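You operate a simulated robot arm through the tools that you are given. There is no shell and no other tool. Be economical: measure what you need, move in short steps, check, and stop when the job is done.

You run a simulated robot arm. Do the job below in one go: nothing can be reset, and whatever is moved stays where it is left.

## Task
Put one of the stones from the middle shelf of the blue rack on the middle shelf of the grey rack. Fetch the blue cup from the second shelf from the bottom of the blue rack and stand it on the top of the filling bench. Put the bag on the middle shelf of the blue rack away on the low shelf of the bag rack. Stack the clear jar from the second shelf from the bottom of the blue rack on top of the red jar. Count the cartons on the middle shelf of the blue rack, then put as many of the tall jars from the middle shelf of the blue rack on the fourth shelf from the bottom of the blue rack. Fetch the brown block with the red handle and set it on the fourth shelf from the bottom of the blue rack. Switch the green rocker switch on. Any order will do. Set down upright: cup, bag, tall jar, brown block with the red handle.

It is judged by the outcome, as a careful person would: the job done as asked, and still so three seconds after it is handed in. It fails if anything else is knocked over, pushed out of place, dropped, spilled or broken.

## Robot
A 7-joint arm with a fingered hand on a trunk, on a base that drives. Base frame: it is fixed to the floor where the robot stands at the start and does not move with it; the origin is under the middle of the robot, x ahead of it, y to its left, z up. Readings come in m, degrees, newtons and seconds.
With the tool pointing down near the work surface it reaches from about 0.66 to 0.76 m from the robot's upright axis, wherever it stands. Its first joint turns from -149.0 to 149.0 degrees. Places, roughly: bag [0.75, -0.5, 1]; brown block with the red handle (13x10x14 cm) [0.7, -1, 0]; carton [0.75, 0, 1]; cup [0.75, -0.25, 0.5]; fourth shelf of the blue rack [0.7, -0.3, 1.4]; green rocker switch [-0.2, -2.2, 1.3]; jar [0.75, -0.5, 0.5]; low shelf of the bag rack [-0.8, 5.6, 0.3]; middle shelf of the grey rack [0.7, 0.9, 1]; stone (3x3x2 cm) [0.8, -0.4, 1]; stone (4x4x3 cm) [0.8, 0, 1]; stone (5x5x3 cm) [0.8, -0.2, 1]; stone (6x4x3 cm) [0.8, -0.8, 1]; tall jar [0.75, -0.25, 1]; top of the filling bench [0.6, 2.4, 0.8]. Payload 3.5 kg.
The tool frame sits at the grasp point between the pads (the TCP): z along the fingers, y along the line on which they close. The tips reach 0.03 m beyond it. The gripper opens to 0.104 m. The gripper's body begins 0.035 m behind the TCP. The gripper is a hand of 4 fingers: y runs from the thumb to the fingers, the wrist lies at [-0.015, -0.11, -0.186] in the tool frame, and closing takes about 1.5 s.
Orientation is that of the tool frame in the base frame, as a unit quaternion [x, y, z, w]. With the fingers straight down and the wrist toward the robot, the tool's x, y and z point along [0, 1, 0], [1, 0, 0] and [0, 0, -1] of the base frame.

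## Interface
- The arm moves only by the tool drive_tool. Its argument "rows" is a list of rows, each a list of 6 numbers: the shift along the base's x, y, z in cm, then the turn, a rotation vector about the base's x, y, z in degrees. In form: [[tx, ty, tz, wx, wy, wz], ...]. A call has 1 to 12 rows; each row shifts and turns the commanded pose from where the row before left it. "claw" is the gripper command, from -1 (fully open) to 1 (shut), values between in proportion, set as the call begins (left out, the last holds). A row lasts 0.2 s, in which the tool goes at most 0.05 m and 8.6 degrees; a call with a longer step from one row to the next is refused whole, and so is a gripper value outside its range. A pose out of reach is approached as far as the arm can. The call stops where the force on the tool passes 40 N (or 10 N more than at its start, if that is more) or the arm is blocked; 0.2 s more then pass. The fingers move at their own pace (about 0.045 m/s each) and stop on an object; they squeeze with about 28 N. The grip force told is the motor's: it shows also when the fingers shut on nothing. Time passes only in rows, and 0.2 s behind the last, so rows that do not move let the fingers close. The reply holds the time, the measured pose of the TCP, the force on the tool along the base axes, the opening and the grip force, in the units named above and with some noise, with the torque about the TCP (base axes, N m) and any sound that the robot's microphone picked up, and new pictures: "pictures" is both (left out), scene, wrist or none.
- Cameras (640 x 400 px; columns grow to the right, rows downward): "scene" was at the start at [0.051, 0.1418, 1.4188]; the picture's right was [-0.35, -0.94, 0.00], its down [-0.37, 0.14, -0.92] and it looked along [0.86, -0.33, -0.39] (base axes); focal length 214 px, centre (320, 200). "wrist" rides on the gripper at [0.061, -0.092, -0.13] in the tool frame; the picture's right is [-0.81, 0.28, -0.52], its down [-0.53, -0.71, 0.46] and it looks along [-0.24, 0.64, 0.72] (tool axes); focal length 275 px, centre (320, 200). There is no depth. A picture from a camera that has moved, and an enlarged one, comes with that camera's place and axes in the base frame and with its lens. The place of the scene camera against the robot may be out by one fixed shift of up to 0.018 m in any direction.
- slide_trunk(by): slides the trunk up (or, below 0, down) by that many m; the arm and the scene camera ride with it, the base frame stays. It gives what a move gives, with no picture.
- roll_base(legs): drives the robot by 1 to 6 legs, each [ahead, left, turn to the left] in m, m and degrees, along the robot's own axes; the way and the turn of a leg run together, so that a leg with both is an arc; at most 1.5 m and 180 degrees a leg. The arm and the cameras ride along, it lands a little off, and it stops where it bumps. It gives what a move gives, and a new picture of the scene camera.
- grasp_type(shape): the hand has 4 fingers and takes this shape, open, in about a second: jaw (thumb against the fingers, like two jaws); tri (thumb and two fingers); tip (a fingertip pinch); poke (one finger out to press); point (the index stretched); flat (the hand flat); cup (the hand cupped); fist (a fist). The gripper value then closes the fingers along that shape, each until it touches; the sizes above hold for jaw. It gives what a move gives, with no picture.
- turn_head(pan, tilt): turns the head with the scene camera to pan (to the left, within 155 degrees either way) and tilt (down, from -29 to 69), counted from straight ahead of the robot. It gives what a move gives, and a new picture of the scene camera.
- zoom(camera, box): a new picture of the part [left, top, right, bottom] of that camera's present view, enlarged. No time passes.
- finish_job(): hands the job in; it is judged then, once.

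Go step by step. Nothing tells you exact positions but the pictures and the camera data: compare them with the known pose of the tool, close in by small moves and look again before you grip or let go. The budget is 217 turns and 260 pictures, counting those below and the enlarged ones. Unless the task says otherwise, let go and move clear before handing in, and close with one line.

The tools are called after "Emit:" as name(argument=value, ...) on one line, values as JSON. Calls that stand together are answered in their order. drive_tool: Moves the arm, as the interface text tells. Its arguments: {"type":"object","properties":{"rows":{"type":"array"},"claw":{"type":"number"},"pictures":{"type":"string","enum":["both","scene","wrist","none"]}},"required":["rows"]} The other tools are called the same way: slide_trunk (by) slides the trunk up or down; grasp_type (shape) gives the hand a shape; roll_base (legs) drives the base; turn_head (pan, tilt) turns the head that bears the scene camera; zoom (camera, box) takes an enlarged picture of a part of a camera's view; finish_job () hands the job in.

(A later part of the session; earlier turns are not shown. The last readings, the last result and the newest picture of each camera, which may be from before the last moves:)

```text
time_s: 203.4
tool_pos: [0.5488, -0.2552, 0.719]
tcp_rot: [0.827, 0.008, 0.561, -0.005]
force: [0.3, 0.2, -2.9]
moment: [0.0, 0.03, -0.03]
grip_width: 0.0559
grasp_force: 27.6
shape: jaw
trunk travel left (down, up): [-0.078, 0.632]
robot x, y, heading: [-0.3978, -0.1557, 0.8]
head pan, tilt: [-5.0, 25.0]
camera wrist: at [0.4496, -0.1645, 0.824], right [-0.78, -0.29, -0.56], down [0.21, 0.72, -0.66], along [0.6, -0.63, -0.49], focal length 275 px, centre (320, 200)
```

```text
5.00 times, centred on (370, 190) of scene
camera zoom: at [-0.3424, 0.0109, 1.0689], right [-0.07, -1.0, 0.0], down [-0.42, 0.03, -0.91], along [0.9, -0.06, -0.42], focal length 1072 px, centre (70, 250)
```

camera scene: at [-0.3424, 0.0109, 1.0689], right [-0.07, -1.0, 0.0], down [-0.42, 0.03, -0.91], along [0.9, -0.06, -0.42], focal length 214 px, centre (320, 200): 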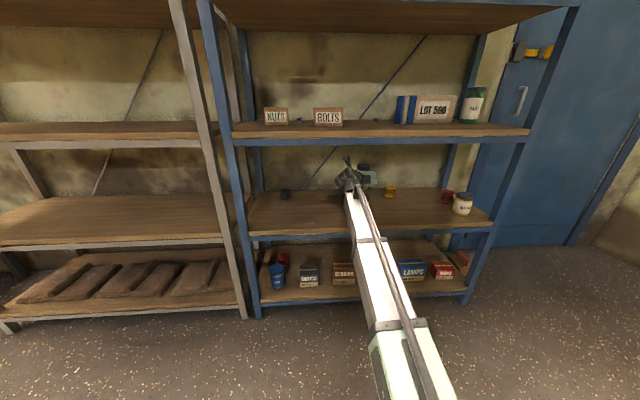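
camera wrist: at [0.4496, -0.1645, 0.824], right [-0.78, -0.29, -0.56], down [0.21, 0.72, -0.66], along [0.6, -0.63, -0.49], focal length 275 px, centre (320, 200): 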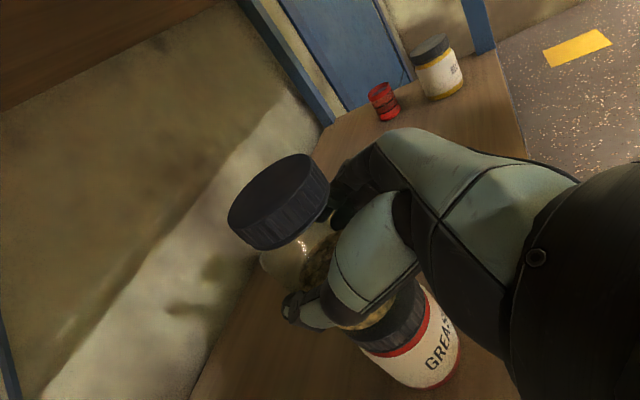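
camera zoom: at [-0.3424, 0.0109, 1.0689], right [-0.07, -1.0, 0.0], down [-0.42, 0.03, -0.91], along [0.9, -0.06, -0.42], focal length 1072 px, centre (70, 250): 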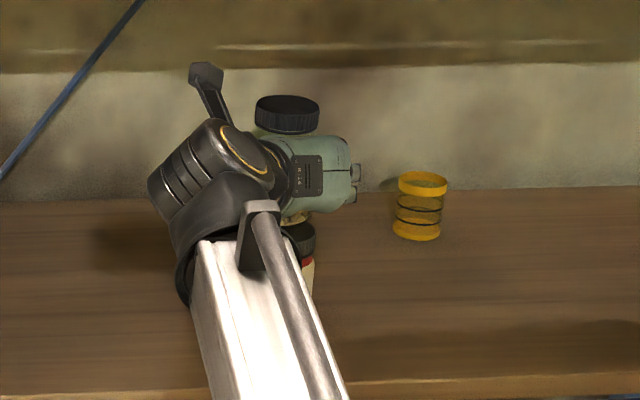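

Scene view suggests GREASE's centre is ~1 cm to the left; shift +0.6 cm and lower further.

Emit:
drive_tool(rows=[[0, 0.6, -0.5, 0, 0, 0], [0, 0, -0.5, 0, 0, 0], [0, 0, -0.3, 0, 0, 0], [0, 0, 0, 0, 0, 0]], pictures="none")

Emit:
zoom(camera="scene", box=[345, 160, 395, 220])

Emit:
zoom(camera="wrist", box=[240, 200, 480, 400])

```text
time_s: 204.4
tool_pos: [0.5499, -0.2476, 0.7075]
tcp_rot: [0.827, 0.008, 0.562, -0.006]
force: [0.9, 0.3, 0.3]
moment: [-0.11, 0.02, 0.03]
grip_width: 0.0556
grasp_force: 28.0
shape: jaw
trunk travel left (down, up): [-0.078, 0.632]
robot x, y, heading: [-0.3964, -0.1569, 0.6]
head pan, tilt: [-5.0, 25.0]
```

```text
6.67 times, centred on (370, 190) of scene
camera zoom: at [-0.3427, 0.0109, 1.0689], right [-0.07, -1.0, 0.0], down [-0.42, 0.03, -0.91], along [0.9, -0.06, -0.42], focal length 1430 px, centre (-13, 267)
```

zoom: 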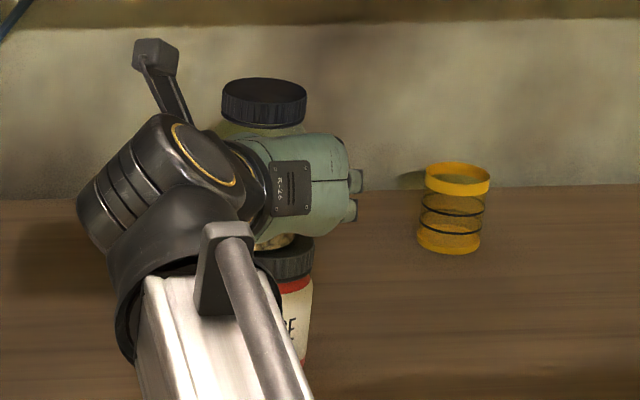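

```text
2.00 times, centred on (360, 300) of wrist
camera zoom: at [0.4498, -0.158, 0.8111], right [-0.77, -0.29, -0.56], down [0.21, 0.72, -0.66], along [0.6, -0.63, -0.49], focal length 551 px, centre (240, 0)
```

zoom: 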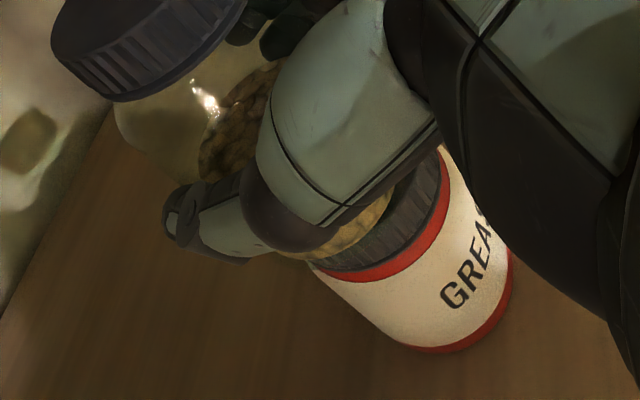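

Touching the lid (z≈0.708); y is centred. I lift a hair, shift 0.5 cm back, touch down, and look.

Emit:
drive_tool(rows=[[0, 0, 0.5, 0, 0, 0], [-0.5, 0, 0, 0, 0, 0], [0, 0, -0.3, 0, 0, 0], [0, 0, -0.3, 0, 0, 0], [0, 0, 0, 0, 0, 0]], pictures="none")

Emit:
zoom(camera="wrist", box=[240, 200, 480, 400])

```text
time_s: 205.6
tool_pos: [0.5459, -0.2479, 0.7063]
tcp_rot: [0.827, 0.008, 0.562, -0.006]
force: [0.5, 0.3, 2.0]
moment: [-0.08, 0.0, 0.02]
grip_width: 0.0554
grasp_force: 27.9
shape: jaw
trunk travel left (down, up): [-0.078, 0.632]
robot x, y, heading: [-0.3967, -0.1564, 1.0]
head pan, tilt: [-5.0, 25.0]
```

```text
2.00 times, centred on (360, 300) of wrist
camera zoom: at [0.4455, -0.1586, 0.8111], right [-0.77, -0.29, -0.56], down [0.21, 0.72, -0.66], along [0.6, -0.63, -0.49], focal length 551 px, centre (240, 0)
```

zoom: 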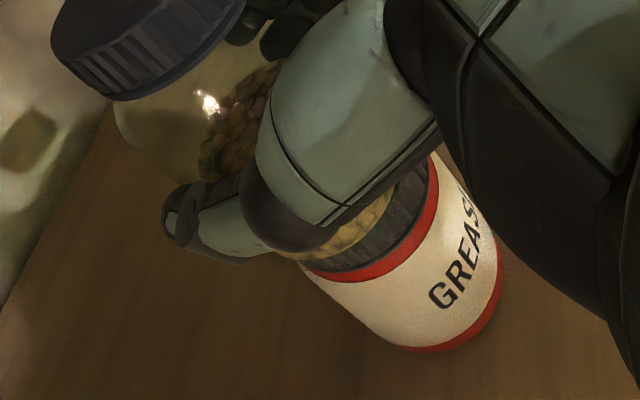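

Silhouettes suggest a further small shift back; adjust −0.6/+0.2 cm and touch down.

Emit:
drive_tool(rows=[[0, 0, 0.5, 0, 0, 0], [-0.6, 0.2, 0, 0, 0, 0], [0, 0, -0.3, 0, 0, 0], [0, 0, -0.3, 0, 0, 0], [0, 0, 0, 0, 0, 0]], pictures="none")

Emit:
zoom(camera="wrist", box=[200, 150, 460, 400])

Emit:
zoom(camera="scene", box=[345, 160, 395, 220])

```text
time_s: 206.8
tool_pos: [0.5391, -0.2449, 0.706]
tcp_rot: [0.827, 0.008, 0.562, -0.006]
force: [1.2, 0.3, 7.3]
moment: [-0.19, -0.1, 0.02]
grip_width: 0.0557
grasp_force: 27.9
shape: jaw
trunk travel left (down, up): [-0.078, 0.632]
robot x, y, heading: [-0.3969, -0.1568, 0.9]
head pan, tilt: [-5.0, 25.0]
```

```text
1.60 times, centred on (330, 275) of wrist
camera zoom: at [0.4392, -0.1558, 0.8101], right [-0.77, -0.29, -0.56], down [0.21, 0.72, -0.66], along [0.6, -0.63, -0.49], focal length 440 px, centre (304, 80)
```

zoom: 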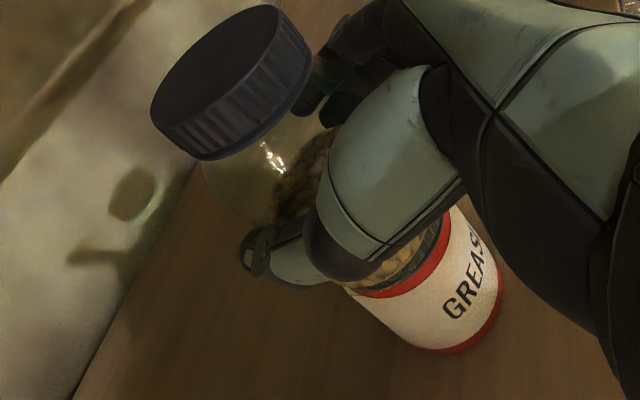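

```text
6.67 times, centred on (370, 190) of scene
camera zoom: at [-0.3431, 0.011, 1.069], right [-0.07, -1.0, 0.0], down [-0.42, 0.03, -0.91], along [0.9, -0.06, -0.42], focal length 1430 px, centre (-13, 267)
```

zoom: 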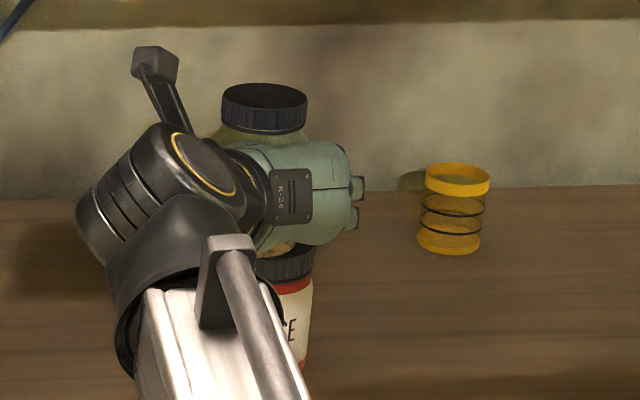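

The lid's visible band shrank, so the first position was better. I go back to (0.550,-0.248) and touch down.

Emit:
drive_tool(rows=[[0, 0, 0.6, 0, 0, 0], [1.1, -0.3, 0, 0, 0, 0], [0, 0, -0.3, 0, 0, 0], [0, 0, -0.3, 0, 0, 0], [0, 0, 0, 0, 0, 0]], pictures="none")

Emit:
zoom(camera="wrist", box=[240, 200, 480, 400])

Emit:
zoom(camera="scene", box=[345, 160, 395, 220])

```text
time_s: 208.0
tool_pos: [0.55, -0.2496, 0.7049]
tcp_rot: [0.827, 0.009, 0.563, -0.004]
force: [2.1, 1.0, 7.8]
moment: [-0.25, -0.12, 0.06]
grip_width: 0.0551
grasp_force: 27.5
shape: jaw
trunk travel left (down, up): [-0.078, 0.632]
robot x, y, heading: [-0.3973, -0.1552, 0.6]
head pan, tilt: [-5.0, 25.0]
```

```text
2.00 times, centred on (360, 300) of wrist
camera zoom: at [0.4502, -0.16, 0.8098], right [-0.77, -0.29, -0.56], down [0.21, 0.72, -0.66], along [0.6, -0.63, -0.49], focal length 551 px, centre (240, 0)
```

zoom: 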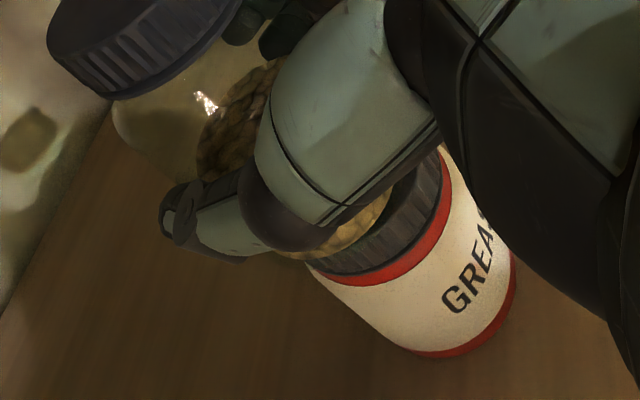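

```text
6.67 times, centred on (370, 190) of scene
camera zoom: at [-0.3432, 0.011, 1.069], right [-0.07, -1.0, 0.0], down [-0.42, 0.03, -0.91], along [0.9, -0.06, -0.42], focal length 1430 px, centre (-13, 267)
```

zoom: 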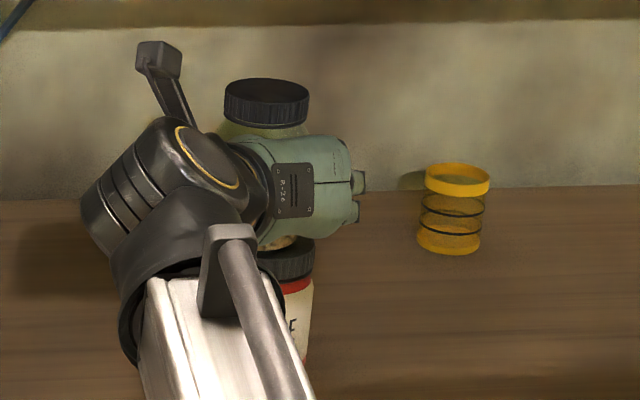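

Close enough to centred. Ease up 2 mm, open, and retreat straight back along the tool axis.

Emit:
drive_tool(rows=[[-0.2, -0.2, 0.2, 0, 0, 0], [0, 0, 0, 0, 0, 0]], pictures="none")

Emit:
drive_tool(rows=[[0, 0, 0, 0, 0, 0], [0, 0, 0, 0, 0, 0], [0, 0, 0, 0, 0, 0], [0, 0, 0, 0, 0, 0], [0, 0, 0, 0, 0, 0], [0, 0, 0, 0, 0, 0]], claw=-1, pictures="wrist")

```text
time_s: 208.6
tool_pos: [0.5482, -0.252, 0.7065]
tcp_rot: [0.828, 0.008, 0.561, -0.006]
force: [3.5, 0.7, 3.9]
moment: [-0.1, -0.08, 0.05]
grip_width: 0.0555
grasp_force: 27.8
shape: jaw
trunk travel left (down, up): [-0.078, 0.632]
robot x, y, heading: [-0.3935, -0.1568, 0.9]
head pan, tilt: [-5.0, 25.0]
```

```text
time_s: 210.0
tool_pos: [0.5485, -0.2514, 0.7057]
tcp_rot: [0.828, 0.009, 0.561, -0.006]
force: [0.4, 0.4, 0.5]
moment: [-0.01, 0.03, 0.01]
grip_width: 0.1038
grasp_force: 0.3
shape: jaw
trunk travel left (down, up): [-0.078, 0.632]
robot x, y, heading: [-0.397, -0.1542, 1.1]
head pan, tilt: [-5.0, 25.0]
camera wrist: at [0.4485, -0.1616, 0.811], right [-0.77, -0.29, -0.56], down [0.21, 0.72, -0.66], along [0.6, -0.63, -0.49], focal length 275 px, centre (320, 200)
```

wrist: 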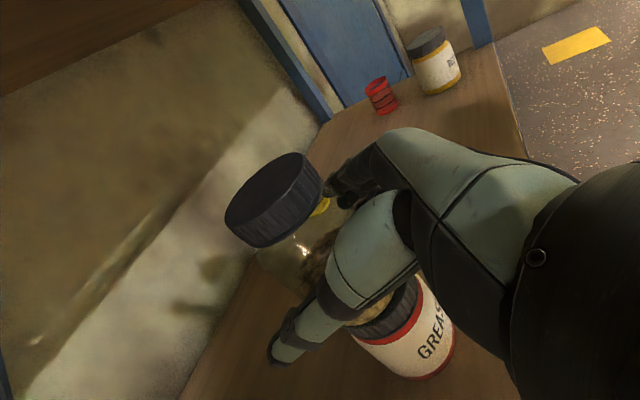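

Emit:
drive_tool(rows=[[-1.5, 0, 0.3, 0, 0, 0], [-2, 0, 0.4, 0, 0, 0], [-2.5, 0, 0.5, 0, 0, 0], [-3, 0, 0.5, 0, 0, 0], [-4, 0, 0, 0, 0, 0], [-4, 0, 0, 0, 0, 0]])

Emit:
zoom(camera="wrist", box=[180, 180, 380, 400])

```text
time_s: 211.4
tool_pos: [0.3776, -0.2507, 0.7245]
tcp_rot: [0.827, 0.009, 0.561, -0.005]
force: [0.4, -0.1, -0.5]
moment: [0.02, -0.01, 0.0]
grip_width: 0.1036
grasp_force: 0.0
shape: jaw
trunk travel left (down, up): [-0.078, 0.632]
robot x, y, heading: [-0.398, -0.1563, 1.0]
head pan, tilt: [-5.0, 25.0]
camera scene: at [-0.3424, 0.0109, 1.0689], right [-0.07, -1.0, 0.0], down [-0.42, 0.03, -0.91], along [0.9, -0.06, -0.42], focal length 214 px, centre (320, 200)
camera wrist: at [0.2781, -0.1613, 0.829], right [-0.78, -0.29, -0.56], down [0.21, 0.72, -0.66], along [0.6, -0.63, -0.49], focal length 275 px, centre (320, 200)
```

scene: 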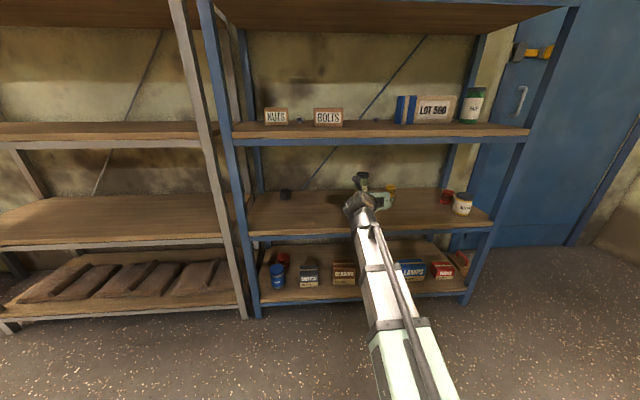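
wrist: 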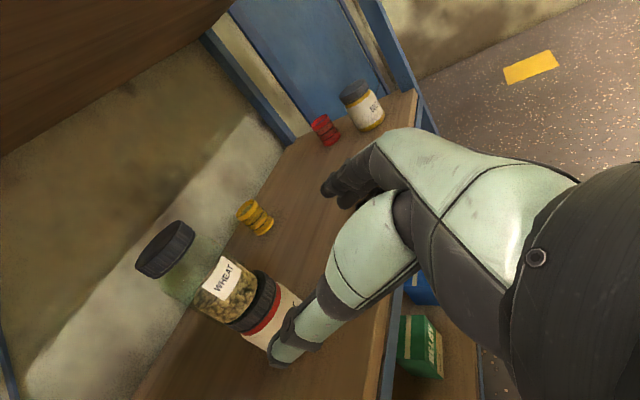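

```text
1.82 times, centred on (280, 290) of wrist
camera zoom: at [0.2781, -0.1613, 0.829], right [-0.78, -0.29, -0.56], down [0.21, 0.72, -0.66], along [0.6, -0.63, -0.49], focal length 500 px, centre (393, 36)
```

zoom: 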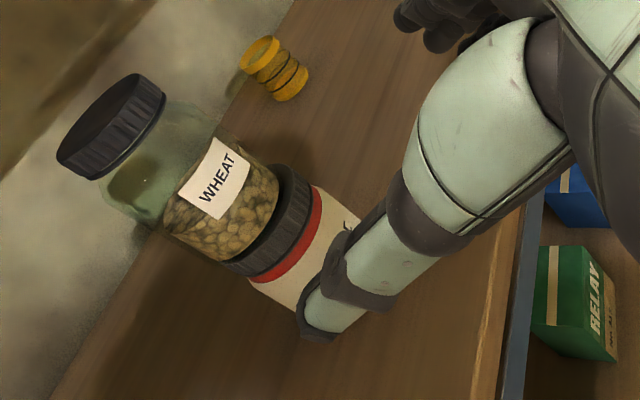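

Stack is standing well. Next the stone: I raise, pitch the hand to 45°, and look at the middle shelf.

Emit:
drive_tool(rows=[[-2, 0, 0, 0, 8, 0], [-2, 0, 0, 0, 8, 0], [0, 0, 0, 0, 7.5, 0]], pictures="none")

Emit:
slide_trunk(by=0.38)

Emit:
drive_tool(rows=[[2, 3, 1, 0, 0, 0], [2, 3, 1, 0, 0, 0], [2, 3, 0, 0, 0, 0]])

Emit:
turn_head(pan=-5, tilt=30)

Emit:
zoom(camera="scene", box=[220, 100, 420, 225])

```text
time_s: 212.2
tool_pos: [0.3388, -0.2516, 0.7226]
tcp_rot: [0.925, 0.007, 0.38, -0.006]
force: [-0.2, 0.5, -0.1]
moment: [0.01, -0.02, -0.04]
grip_width: 0.1036
grasp_force: 0.1
shape: jaw
trunk travel left (down, up): [-0.078, 0.632]
robot x, y, heading: [-0.3961, -0.1572, 1.0]
head pan, tilt: [-5.0, 25.0]
```

```text
time_s: 215.9
tool_pos: [0.3389, -0.2517, 1.1027]
tcp_rot: [0.925, 0.006, 0.381, -0.006]
force: [-0.2, -0.7, -0.5]
moment: [-0.01, -0.01, 0.02]
grip_width: 0.1039
grasp_force: 0.0
shape: jaw
trunk travel left (down, up): [-0.458, 0.252]
robot x, y, heading: [-0.3993, -0.1554, 1.0]
head pan, tilt: [-5.0, 25.0]
```

```text
time_s: 216.7
tool_pos: [0.399, -0.1649, 1.1233]
tcp_rot: [0.925, 0.007, 0.38, -0.007]
force: [0.2, -0.3, 0.7]
moment: [0.0, -0.01, -0.02]
grip_width: 0.1035
grasp_force: 0.0
shape: jaw
trunk travel left (down, up): [-0.458, 0.252]
robot x, y, heading: [-0.3971, -0.1546, 0.6]
head pan, tilt: [-5.0, 25.0]
camera scene: at [-0.3425, 0.0109, 1.4489], right [-0.07, -1.0, 0.0], down [-0.42, 0.03, -0.91], along [0.9, -0.06, -0.42], focal length 214 px, centre (320, 200)
camera wrist: at [0.3498, -0.0749, 1.2598], right [-0.93, -0.29, -0.21], down [-0.07, 0.72, -0.69], along [0.35, -0.63, -0.69], focal length 275 px, centre (320, 200)
```

scene: 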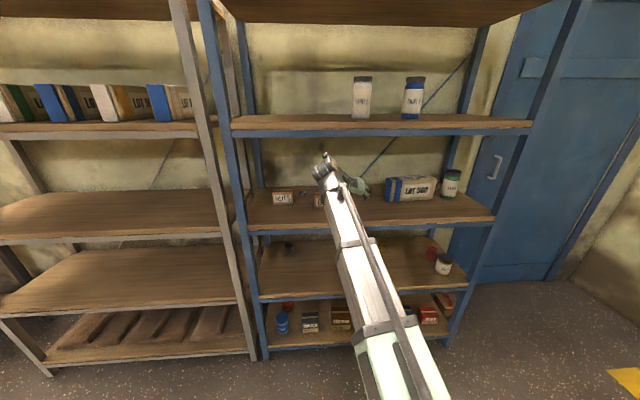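
wrist: 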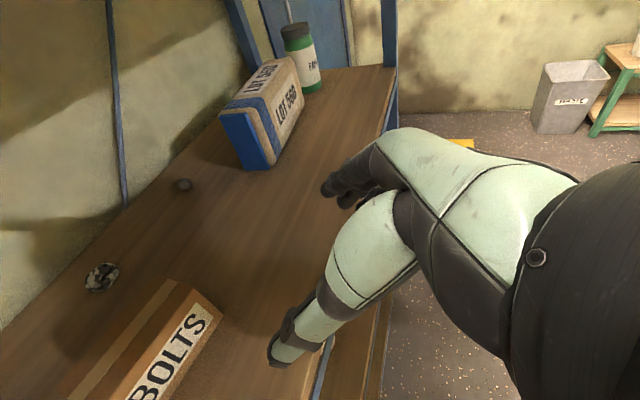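

```text
time_s: 217.3
tool_pos: [0.3994, -0.165, 1.125]
tcp_rot: [0.925, 0.008, 0.381, -0.006]
force: [-0.3, -0.1, 0.0]
moment: [-0.01, -0.01, -0.01]
grip_width: 0.1035
grasp_force: 0.1
shape: jaw
trunk travel left (down, up): [-0.458, 0.252]
robot x, y, heading: [-0.3974, -0.1547, 1.0]
head pan, tilt: [-5.0, 30.0]
camera scene: at [-0.3443, 0.011, 1.4409], right [-0.07, -1.0, 0.0], down [-0.5, 0.04, -0.87], along [0.86, -0.06, -0.5], focal length 214 px, centre (320, 200)
```

scene: 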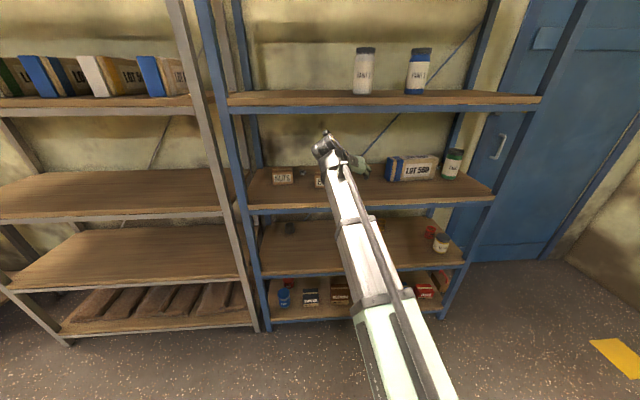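

```text
3.20 times, centred on (320, 162) of scene
camera zoom: at [-0.3443, 0.011, 1.4409], right [-0.07, -1.0, 0.0], down [-0.5, 0.04, -0.87], along [0.86, -0.06, -0.5], focal length 686 px, centre (320, 320)
```

zoom: 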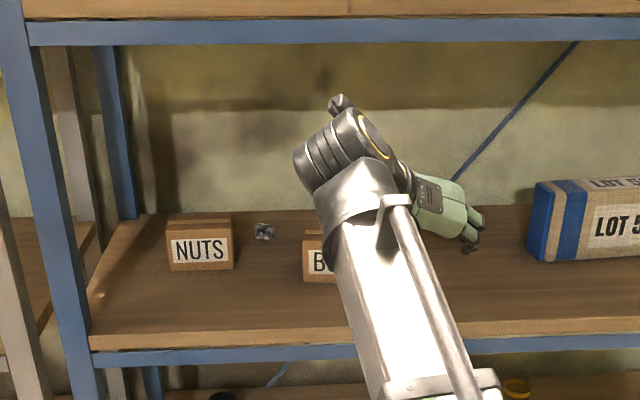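

Stone ≈(0.778,-0.153) behind BOLTS. I go around BOLTS on its right: shift right, lower a bit, and roll forward.

Emit:
drive_tool(rows=[[0, -3, -2, 0, 0, 0], [0, -3, -2, 0, 0, 0], [0, -1, -1, 0, 0, 0]], pictures="none")

Emit:
roll_base(legs=[[0.24, 0, 0]])

Emit:
drive_tool(rows=[[2, 0, 0, 0, 0, 0]])

```text
time_s: 218.2
tool_pos: [0.3967, -0.2342, 1.073]
tcp_rot: [0.925, 0.007, 0.381, -0.007]
force: [0.4, 0.3, -0.1]
moment: [0.0, 0.01, 0.0]
grip_width: 0.1038
grasp_force: 0.0
shape: jaw
trunk travel left (down, up): [-0.458, 0.252]
robot x, y, heading: [-0.3957, -0.1599, 1.1]
head pan, tilt: [-5.0, 30.0]
```

```text
time_s: 220.0
tool_pos: [0.6468, -0.2271, 1.0736]
tcp_rot: [0.924, 0.008, 0.382, -0.007]
force: [1.0, -0.9, 0.8]
moment: [0.02, 0.01, -0.05]
grip_width: 0.1038
grasp_force: 0.1
shape: jaw
trunk travel left (down, up): [-0.458, 0.252]
robot x, y, heading: [-0.1487, -0.1498, 1.1]
head pan, tilt: [-5.0, 30.0]
camera scene: at [-0.0959, 0.0157, 1.4409], right [-0.07, -1.0, 0.0], down [-0.5, 0.03, -0.87], along [0.86, -0.06, -0.5], focal length 214 px, centre (320, 200)
```

scene: 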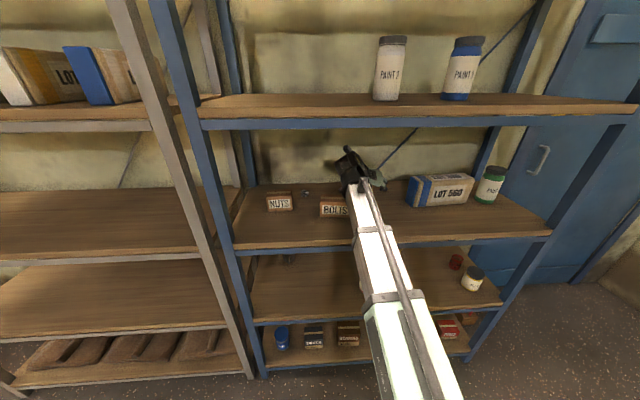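

```text
time_s: 220.4
tool_pos: [0.6678, -0.2258, 1.0735]
tcp_rot: [0.924, 0.01, 0.381, -0.007]
force: [0.1, -0.7, 0.3]
moment: [0.01, -0.02, -0.02]
grip_width: 0.1037
grasp_force: 0.1
shape: jaw
trunk travel left (down, up): [-0.458, 0.252]
robot x, y, heading: [-0.1455, -0.1508, 1.0]
head pan, tilt: [-5.0, 30.0]
camera scene: at [-0.0962, 0.0157, 1.4409], right [-0.07, -1.0, 0.0], down [-0.5, 0.03, -0.87], along [0.86, -0.06, -0.5], focal length 214 px, centre (320, 200)
camera wrist: at [0.6175, -0.1363, 1.2101], right [-0.93, -0.29, -0.21], down [-0.07, 0.72, -0.69], along [0.35, -0.63, -0.69], focal length 275 px, centre (320, 200)
```

scene: 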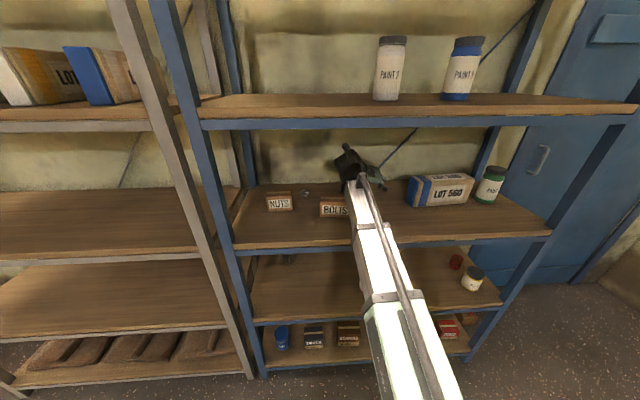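
wrist: 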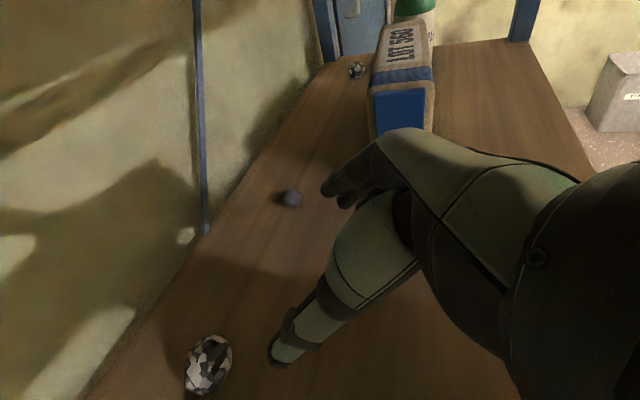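

Stone confirmed at (0.777,-0.156). I hover near it.

Emit:
drive_tool(rows=[[2.5, 2, 0, 0, 0, 0], [1.5, 2.5, -1, 0, 0, 0], [1, 2.5, -1.5, 0, 0, 0]])

Emit:
zoom(camera="wrist", box=[160, 160, 420, 400])

```text
time_s: 221.2
tool_pos: [0.7187, -0.1541, 1.0495]
tcp_rot: [0.924, 0.009, 0.382, -0.007]
force: [0.3, -0.3, 0.0]
moment: [-0.01, 0.04, 0.0]
grip_width: 0.1035
grasp_force: 0.1
shape: jaw
trunk travel left (down, up): [-0.458, 0.252]
robot x, y, heading: [-0.1448, -0.1549, 0.9]
head pan, tilt: [-5.0, 30.0]
camera scene: at [-0.096, 0.0157, 1.4409], right [-0.07, -1.0, 0.0], down [-0.5, 0.03, -0.87], along [0.86, -0.06, -0.5], focal length 214 px, centre (320, 200)
camera wrist: at [0.6694, -0.0646, 1.1851], right [-0.93, -0.29, -0.21], down [-0.07, 0.72, -0.69], along [0.35, -0.63, -0.69], focal length 275 px, centre (320, 200)
```

scene: 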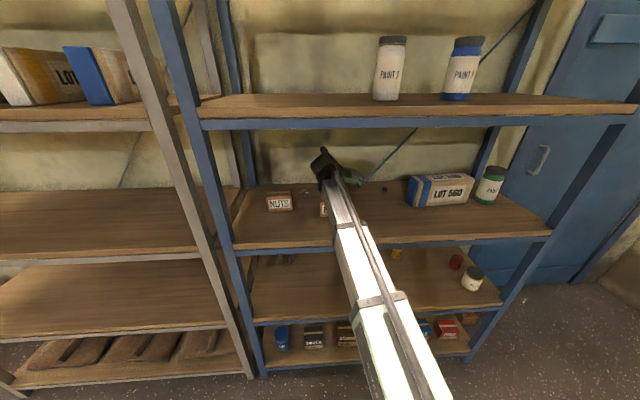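
wrist: 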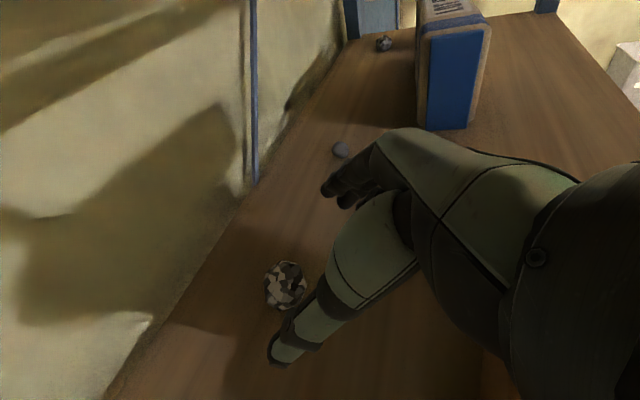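

```text
1.67 times, centred on (290, 280) of wrist
camera zoom: at [0.6694, -0.0646, 1.1851], right [-0.93, -0.29, -0.21], down [-0.07, 0.72, -0.69], along [0.35, -0.63, -0.69], focal length 459 px, centre (370, 67)
```

zoom: 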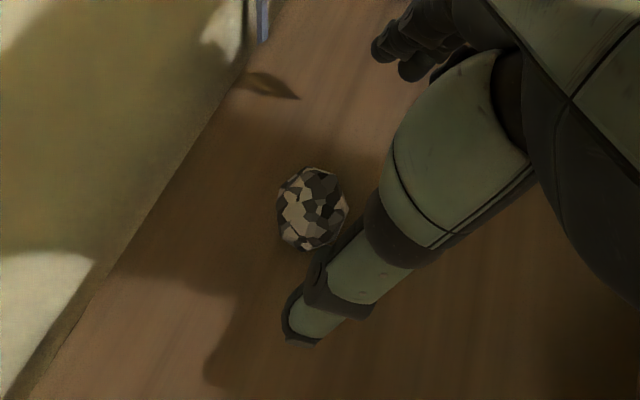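

Emit:
drive_tool(rows=[[1.5, 0, -1.8, 0, 0, 0], [1.5, 0, -1.8, 0, 0, 0], [1.4, 0, -1, 0, 0, 0], [0, 0, -0.5, 0, 0, 0], [0, 0, 0, 0, 0, 0]], pictures="wrist")

Emit:
zoom(camera="wrist", box=[200, 140, 460, 380])

```text
time_s: 222.4
tool_pos: [0.7589, -0.1538, 0.9979]
tcp_rot: [0.924, 0.009, 0.382, -0.007]
force: [-2.4, 2.1, 6.3]
moment: [-0.36, 0.09, -0.09]
grip_width: 0.1038
grasp_force: 0.1
shape: jaw
trunk travel left (down, up): [-0.458, 0.252]
robot x, y, heading: [-0.1489, -0.1546, 1.2]
head pan, tilt: [-5.0, 30.0]
camera wrist: at [0.7099, -0.0646, 1.1339], right [-0.93, -0.29, -0.21], down [-0.07, 0.72, -0.69], along [0.35, -0.63, -0.69], focal length 275 px, centre (320, 200)
```

wrist: 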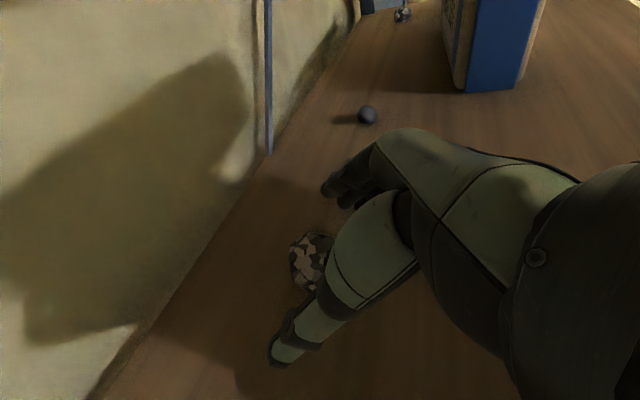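

```text
1.67 times, centred on (330, 260) of wrist
camera zoom: at [0.7099, -0.0646, 1.1339], right [-0.93, -0.29, -0.21], down [-0.07, 0.72, -0.69], along [0.35, -0.63, -0.69], focal length 459 px, centre (303, 100)
```

zoom: 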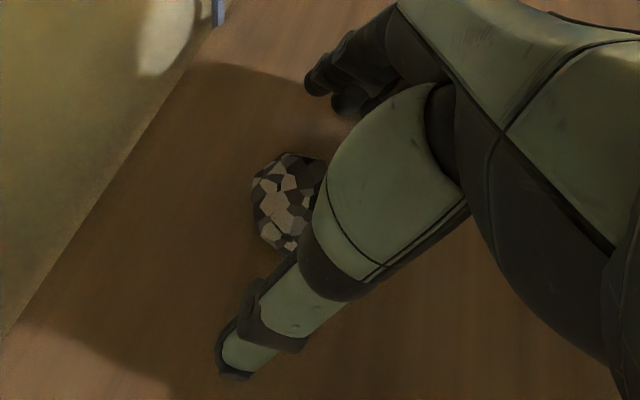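

Fingertips just touch the shelf. Ease up 3 mm, forward 7 mm, then close.

Emit:
drive_tool(rows=[[0, 0, 0.4, 0, 0, 0], [0.7, 0.3, 0, 0, 0, 0], [0, 0, 0, 0, 0, 0]], pictures="none")

Emit:
drive_tool(rows=[[0, 0, 0, 0, 0, 0], [0, 0, 0, 0, 0, 0], [0, 0, 0, 0, 0, 0], [0, 0, 0, 0, 0, 0], [0, 0, 0, 0, 0, 0], [0, 0, 0, 0, 0, 0], [0, 0, 0, 0, 0, 0], [0, 0, 0, 0, 0, 0]], claw=1, pictures="wrist")

```text
time_s: 223.2
tool_pos: [0.7686, -0.1526, 0.9995]
tcp_rot: [0.925, 0.008, 0.381, -0.007]
force: [-0.3, -1.0, 0.5]
moment: [-0.05, 0.03, 0.02]
grip_width: 0.104
grasp_force: 0.0
shape: jaw
trunk travel left (down, up): [-0.458, 0.252]
robot x, y, heading: [-0.146, -0.1508, 1.1]
head pan, tilt: [-5.0, 30.0]
```

```text
time_s: 225.0
tool_pos: [0.7663, -0.1536, 1.0028]
tcp_rot: [0.924, 0.008, 0.383, -0.007]
force: [-2.8, -3.6, 12.2]
moment: [-0.07, -0.1, 0.01]
grip_width: 0.0123
grasp_force: 27.5
shape: jaw
trunk travel left (down, up): [-0.458, 0.252]
robot x, y, heading: [-0.1463, -0.152, 1.3]
head pan, tilt: [-5.0, 30.0]
camera wrist: at [0.7164, -0.0632, 1.1382], right [-0.93, -0.29, -0.21], down [-0.07, 0.72, -0.69], along [0.35, -0.63, -0.69], focal length 275 px, centre (320, 200)
```

wrist: 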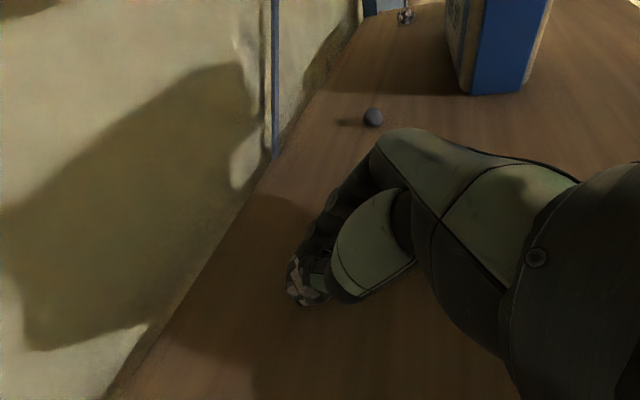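

Lift a little and see whether the stone comes along.

Emit:
drive_tool(rows=[[0, 0, 1, 0, 0, 0], [0, 0, 1.5, 0, 0, 0], [0, 0, 1.5, 0, 0, 0]], pictures="wrist")

Emit:
zoom(camera="wrist", box=[240, 180, 440, 340])

```text
time_s: 225.8
tool_pos: [0.7665, -0.1507, 1.0416]
tcp_rot: [0.924, 0.009, 0.381, -0.008]
force: [-0.2, -0.8, 0.6]
moment: [-0.02, 0.06, -0.01]
grip_width: 0.0098
grasp_force: 28.9
shape: jaw
trunk travel left (down, up): [-0.458, 0.252]
robot x, y, heading: [-0.1482, -0.1503, 1.1]
head pan, tilt: [-5.0, 30.0]
camera wrist: at [0.7175, -0.0624, 1.1779], right [-0.93, -0.29, -0.21], down [-0.07, 0.72, -0.69], along [0.35, -0.63, -0.69], focal length 275 px, centre (320, 200)
```

wrist: 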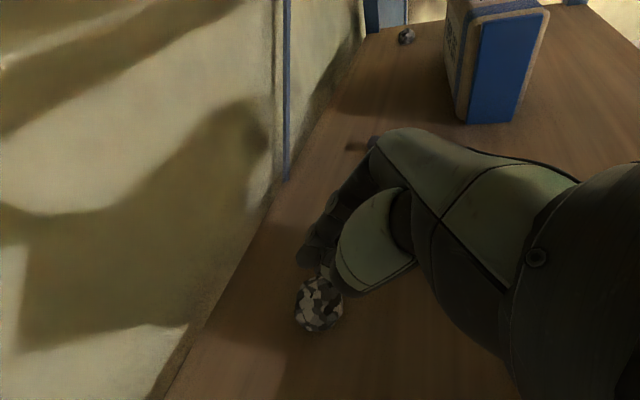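

```text
2.50 times, centred on (340, 260) of wrist
camera zoom: at [0.7175, -0.0624, 1.1779], right [-0.93, -0.29, -0.21], down [-0.07, 0.72, -0.69], along [0.35, -0.63, -0.69], focal length 688 px, centre (270, 50)
```

zoom: 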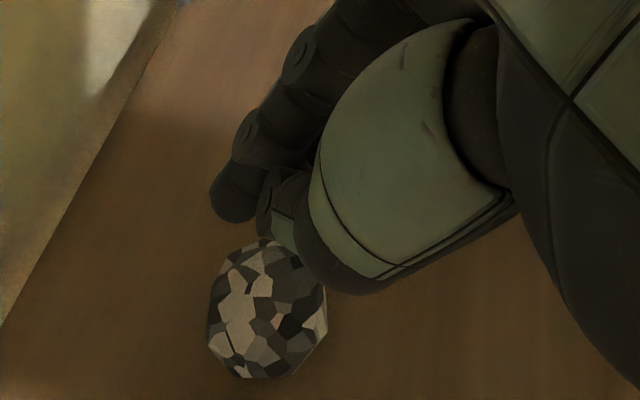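

The fingers slipped over the stone; it's at (0.784,-0.135) now. I'll use a steeper pitch (70°) so the fingertips straddle it.

Emit:
drive_tool(rows=[[0, 0, 1.5, 0, 0, 0], [0, 0, 1, 0, 8.3, 0], [0.3, 0.5, 0.5, 0, 8.3, 0], [0.5, 1, 0, 0, 8.4, 0], [0, 0, 0, 0, 0, 0], [0, 0, 0, 0, 0, 0]], claw=-1)

Emit:
zoom(camera="wrist", box=[180, 160, 440, 400])

```text
time_s: 227.2
tool_pos: [0.7765, -0.1368, 1.0711]
tcp_rot: [0.985, 0.007, 0.172, -0.009]
force: [-0.8, -0.1, 0.6]
moment: [-0.01, -0.02, 0.0]
grip_width: 0.1037
grasp_force: 0.0
shape: jaw
trunk travel left (down, up): [-0.458, 0.252]
robot x, y, heading: [-0.1476, -0.1527, 1.2]
head pan, tilt: [-5.0, 30.0]
camera scene: at [-0.0961, 0.0157, 1.4409], right [-0.07, -1.0, 0.0], down [-0.5, 0.03, -0.87], along [0.86, -0.06, -0.5], focal length 214 px, centre (320, 200)
camera wrist: at [0.7884, -0.0474, 1.2154], right [-0.93, -0.29, 0.21], down [-0.36, 0.72, -0.6], along [0.03, -0.63, -0.77], focal length 275 px, centre (320, 200)
```

scene: 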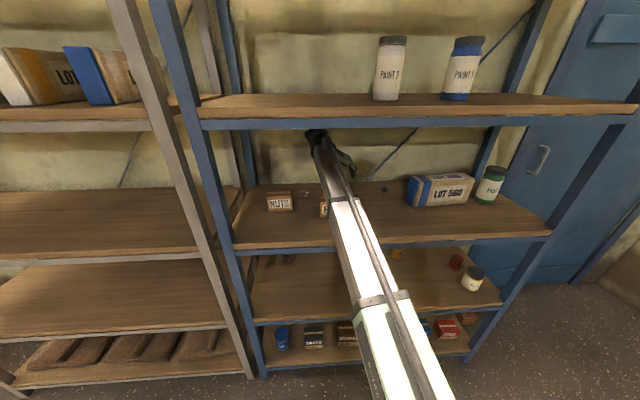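
wrist: 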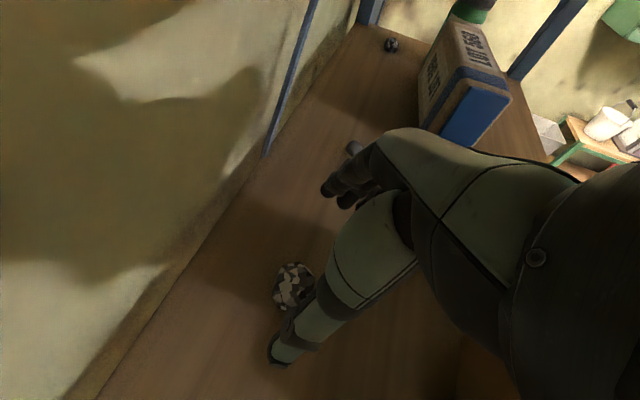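

```text
1.67 times, centred on (310, 280) of wrist
camera zoom: at [0.7884, -0.0474, 1.2154], right [-0.93, -0.29, 0.21], down [-0.36, 0.72, -0.6], along [0.03, -0.63, -0.77], focal length 459 px, centre (337, 67)
```

zoom: 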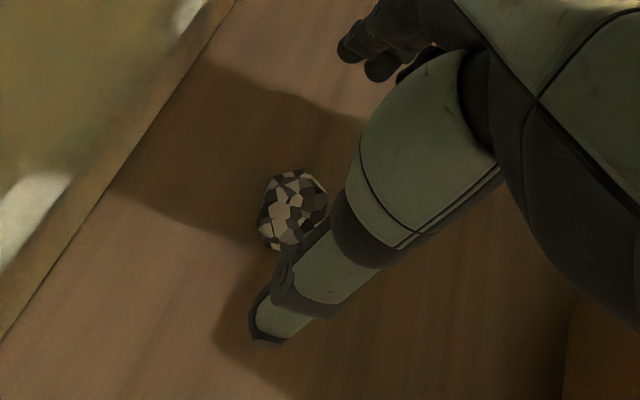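

Emit:
drive_tool(rows=[[0.5, 0.2, -2, 0, 0, 0], [0.1, 0, -2, 0, 0, 0], [0, 0, -1.5, 0, 0, 0], [0, 0, -0.8, 0, 0, 0], [0, 0, -0.4, 0, 0, 0], [0, 0, 0, 0, 0, 0]], pictures="none")

Emit:
zoom(camera="wrist", box=[180, 160, 440, 400])

```text
time_s: 228.6
tool_pos: [0.7816, -0.1357, 1.0043]
tcp_rot: [0.985, 0.007, 0.171, -0.009]
force: [-0.2, -0.1, -0.7]
moment: [0.0, -0.01, -0.01]
grip_width: 0.1034
grasp_force: 0.1
shape: jaw
trunk travel left (down, up): [-0.458, 0.252]
robot x, y, heading: [-0.1467, -0.1537, 1.1]
head pan, tilt: [-5.0, 30.0]
```

```text
1.67 times, centred on (310, 280) of wrist
camera zoom: at [0.7944, -0.0462, 1.1486], right [-0.93, -0.29, 0.21], down [-0.36, 0.72, -0.6], along [0.03, -0.63, -0.77], focal length 459 px, centre (337, 67)
```

zoom: 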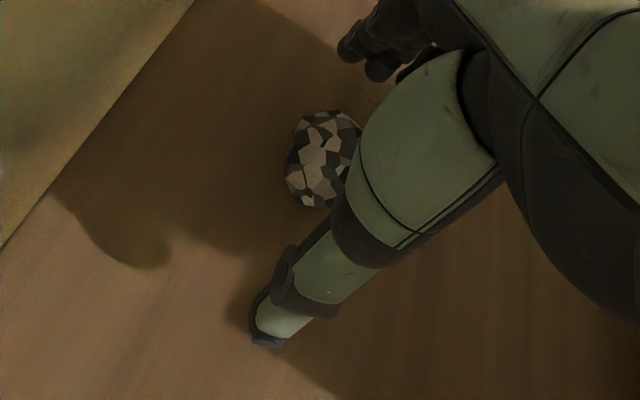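

Stone is centred between the fingertips. Lower 3 mm and close.

Emit:
drive_tool(rows=[[0.2, 0, -0.3, 0, 0, 0], [0, 0, 0, 0, 0, 0]], pictures="none")

Emit:
drive_tool(rows=[[0, 0, 0, 0, 0, 0], [0, 0, 0, 0, 0, 0], [0, 0, 0, 0, 0, 0], [0, 0, 0, 0, 0, 0], [0, 0, 0, 0, 0, 0], [0, 0, 0, 0, 0, 0], [0, 0, 0, 0, 0, 0]], claw=1, pictures="none")

Emit:
drive_tool(rows=[[0, 0, 1, 0, 0, 0], [0, 0, 1.5, 0, 0, 0], [0, 0, 1.5, 0, 0, 0]], pictures="wrist")

```text
time_s: 229.2
tool_pos: [0.7842, -0.1355, 1.0009]
tcp_rot: [0.985, 0.008, 0.171, -0.01]
force: [0.0, 0.6, -0.3]
moment: [0.0, -0.03, -0.01]
grip_width: 0.1039
grasp_force: 0.0
shape: jaw
trunk travel left (down, up): [-0.458, 0.252]
robot x, y, heading: [-0.1445, -0.152, 1.2]
head pan, tilt: [-5.0, 30.0]
```

```text
time_s: 230.8
tool_pos: [0.7825, -0.1373, 1.0066]
tcp_rot: [0.984, 0.007, 0.176, -0.008]
force: [0.7, -3.3, 31.1]
moment: [-0.42, -0.24, -0.03]
grip_width: 0.0167
grasp_force: 27.2
shape: jaw
trunk travel left (down, up): [-0.458, 0.252]
robot x, y, heading: [-0.1493, -0.1562, 1.3]
head pan, tilt: [-5.0, 30.0]
```

```text
time_s: 231.6
tool_pos: [0.7817, -0.1362, 1.0404]
tcp_rot: [0.985, 0.007, 0.17, -0.01]
force: [0.1, 1.1, -0.1]
moment: [-0.02, 0.0, -0.01]
grip_width: 0.0141
grasp_force: 28.4
shape: jaw
trunk travel left (down, up): [-0.458, 0.252]
robot x, y, heading: [-0.1434, -0.1525, 1.3]
head pan, tilt: [-5.0, 30.0]
camera wrist: at [0.7945, -0.0458, 1.1848], right [-0.93, -0.29, 0.21], down [-0.36, 0.72, -0.6], along [0.03, -0.63, -0.77], focal length 275 px, centre (320, 200)
```

wrist: 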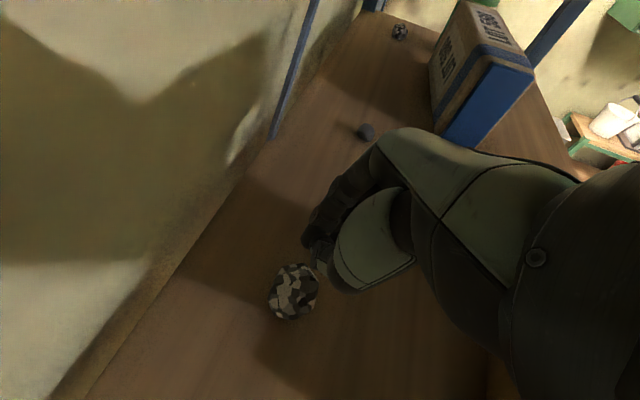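

It squeezed out again (now ≈(0.795,-0.119)). I try the fingertip-pinch shape and look at it.

Emit:
grasp_type(shape="tip")

Emit:
drive_tool(rows=[[0, 0, 2, 0, 0, 0]], claw=-1, pictures="wrist")

Emit:
zoom(camera="wrist", box=[220, 160, 440, 360])

Emit:
zoom(camera="scene", box=[260, 110, 400, 220])

```text
time_s: 232.5
tool_pos: [0.7812, -0.137, 1.0418]
tcp_rot: [0.985, 0.007, 0.172, -0.009]
force: [0.7, 0.5, 1.0]
moment: [0.02, 0.0, 0.03]
grip_width: 0.1034
grasp_force: 0.1
shape: tip
trunk travel left (down, up): [-0.458, 0.252]
robot x, y, heading: [-0.1476, -0.1528, 1.4]
head pan, tilt: [-5.0, 30.0]
```

```text
time_s: 232.9
tool_pos: [0.7852, -0.1351, 1.0628]
tcp_rot: [0.985, 0.006, 0.172, -0.01]
force: [0.9, 1.0, -0.7]
moment: [0.02, -0.04, 0.01]
grip_width: 0.1038
grasp_force: 0.0
shape: tip
trunk travel left (down, up): [-0.458, 0.252]
robot x, y, heading: [-0.1463, -0.1519, 0.9]
head pan, tilt: [-5.0, 30.0]
camera wrist: at [0.7967, -0.046, 1.2065], right [-0.93, -0.29, 0.21], down [-0.36, 0.72, -0.6], along [0.03, -0.63, -0.77], focal length 275 px, centre (320, 200)
```

wrist: 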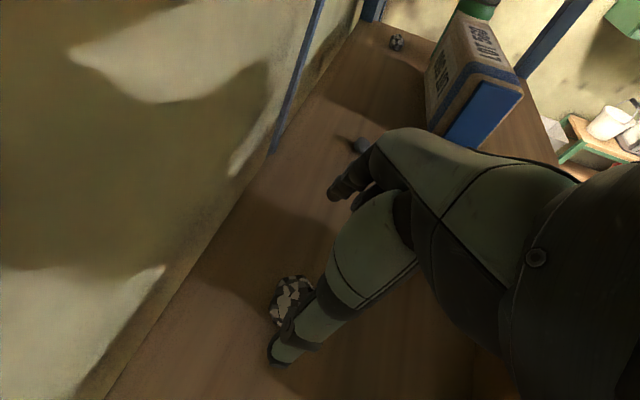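

```text
2.00 times, centred on (330, 260) of wrist
camera zoom: at [0.7967, -0.046, 1.2065], right [-0.93, -0.29, 0.21], down [-0.36, 0.72, -0.6], along [0.03, -0.63, -0.77], focal length 551 px, centre (300, 80)
```

zoom: 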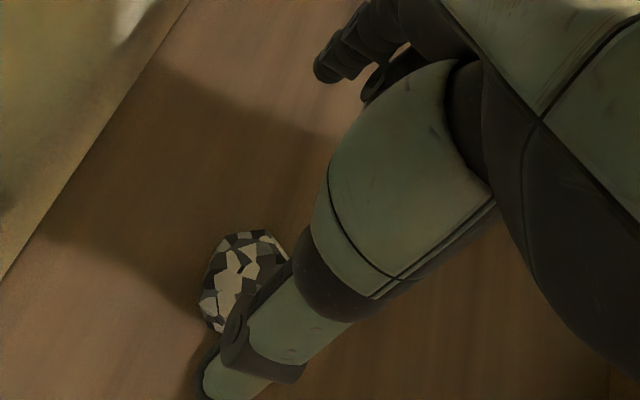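

```text
3.64 times, centred on (330, 165) of scene
camera zoom: at [-0.096, 0.0157, 1.4409], right [-0.07, -1.0, 0.0], down [-0.5, 0.03, -0.87], along [0.86, -0.06, -0.5], focal length 780 px, centre (284, 327)
```

zoom: 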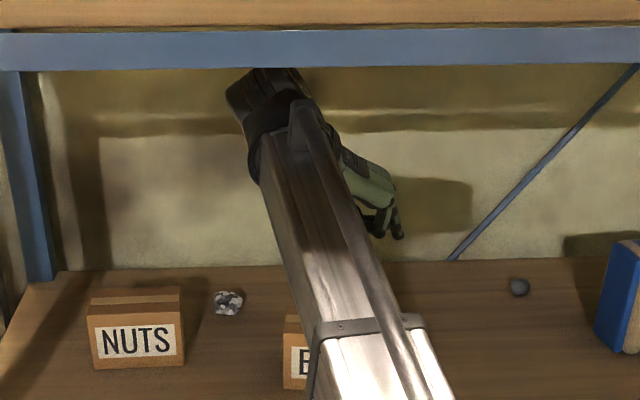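

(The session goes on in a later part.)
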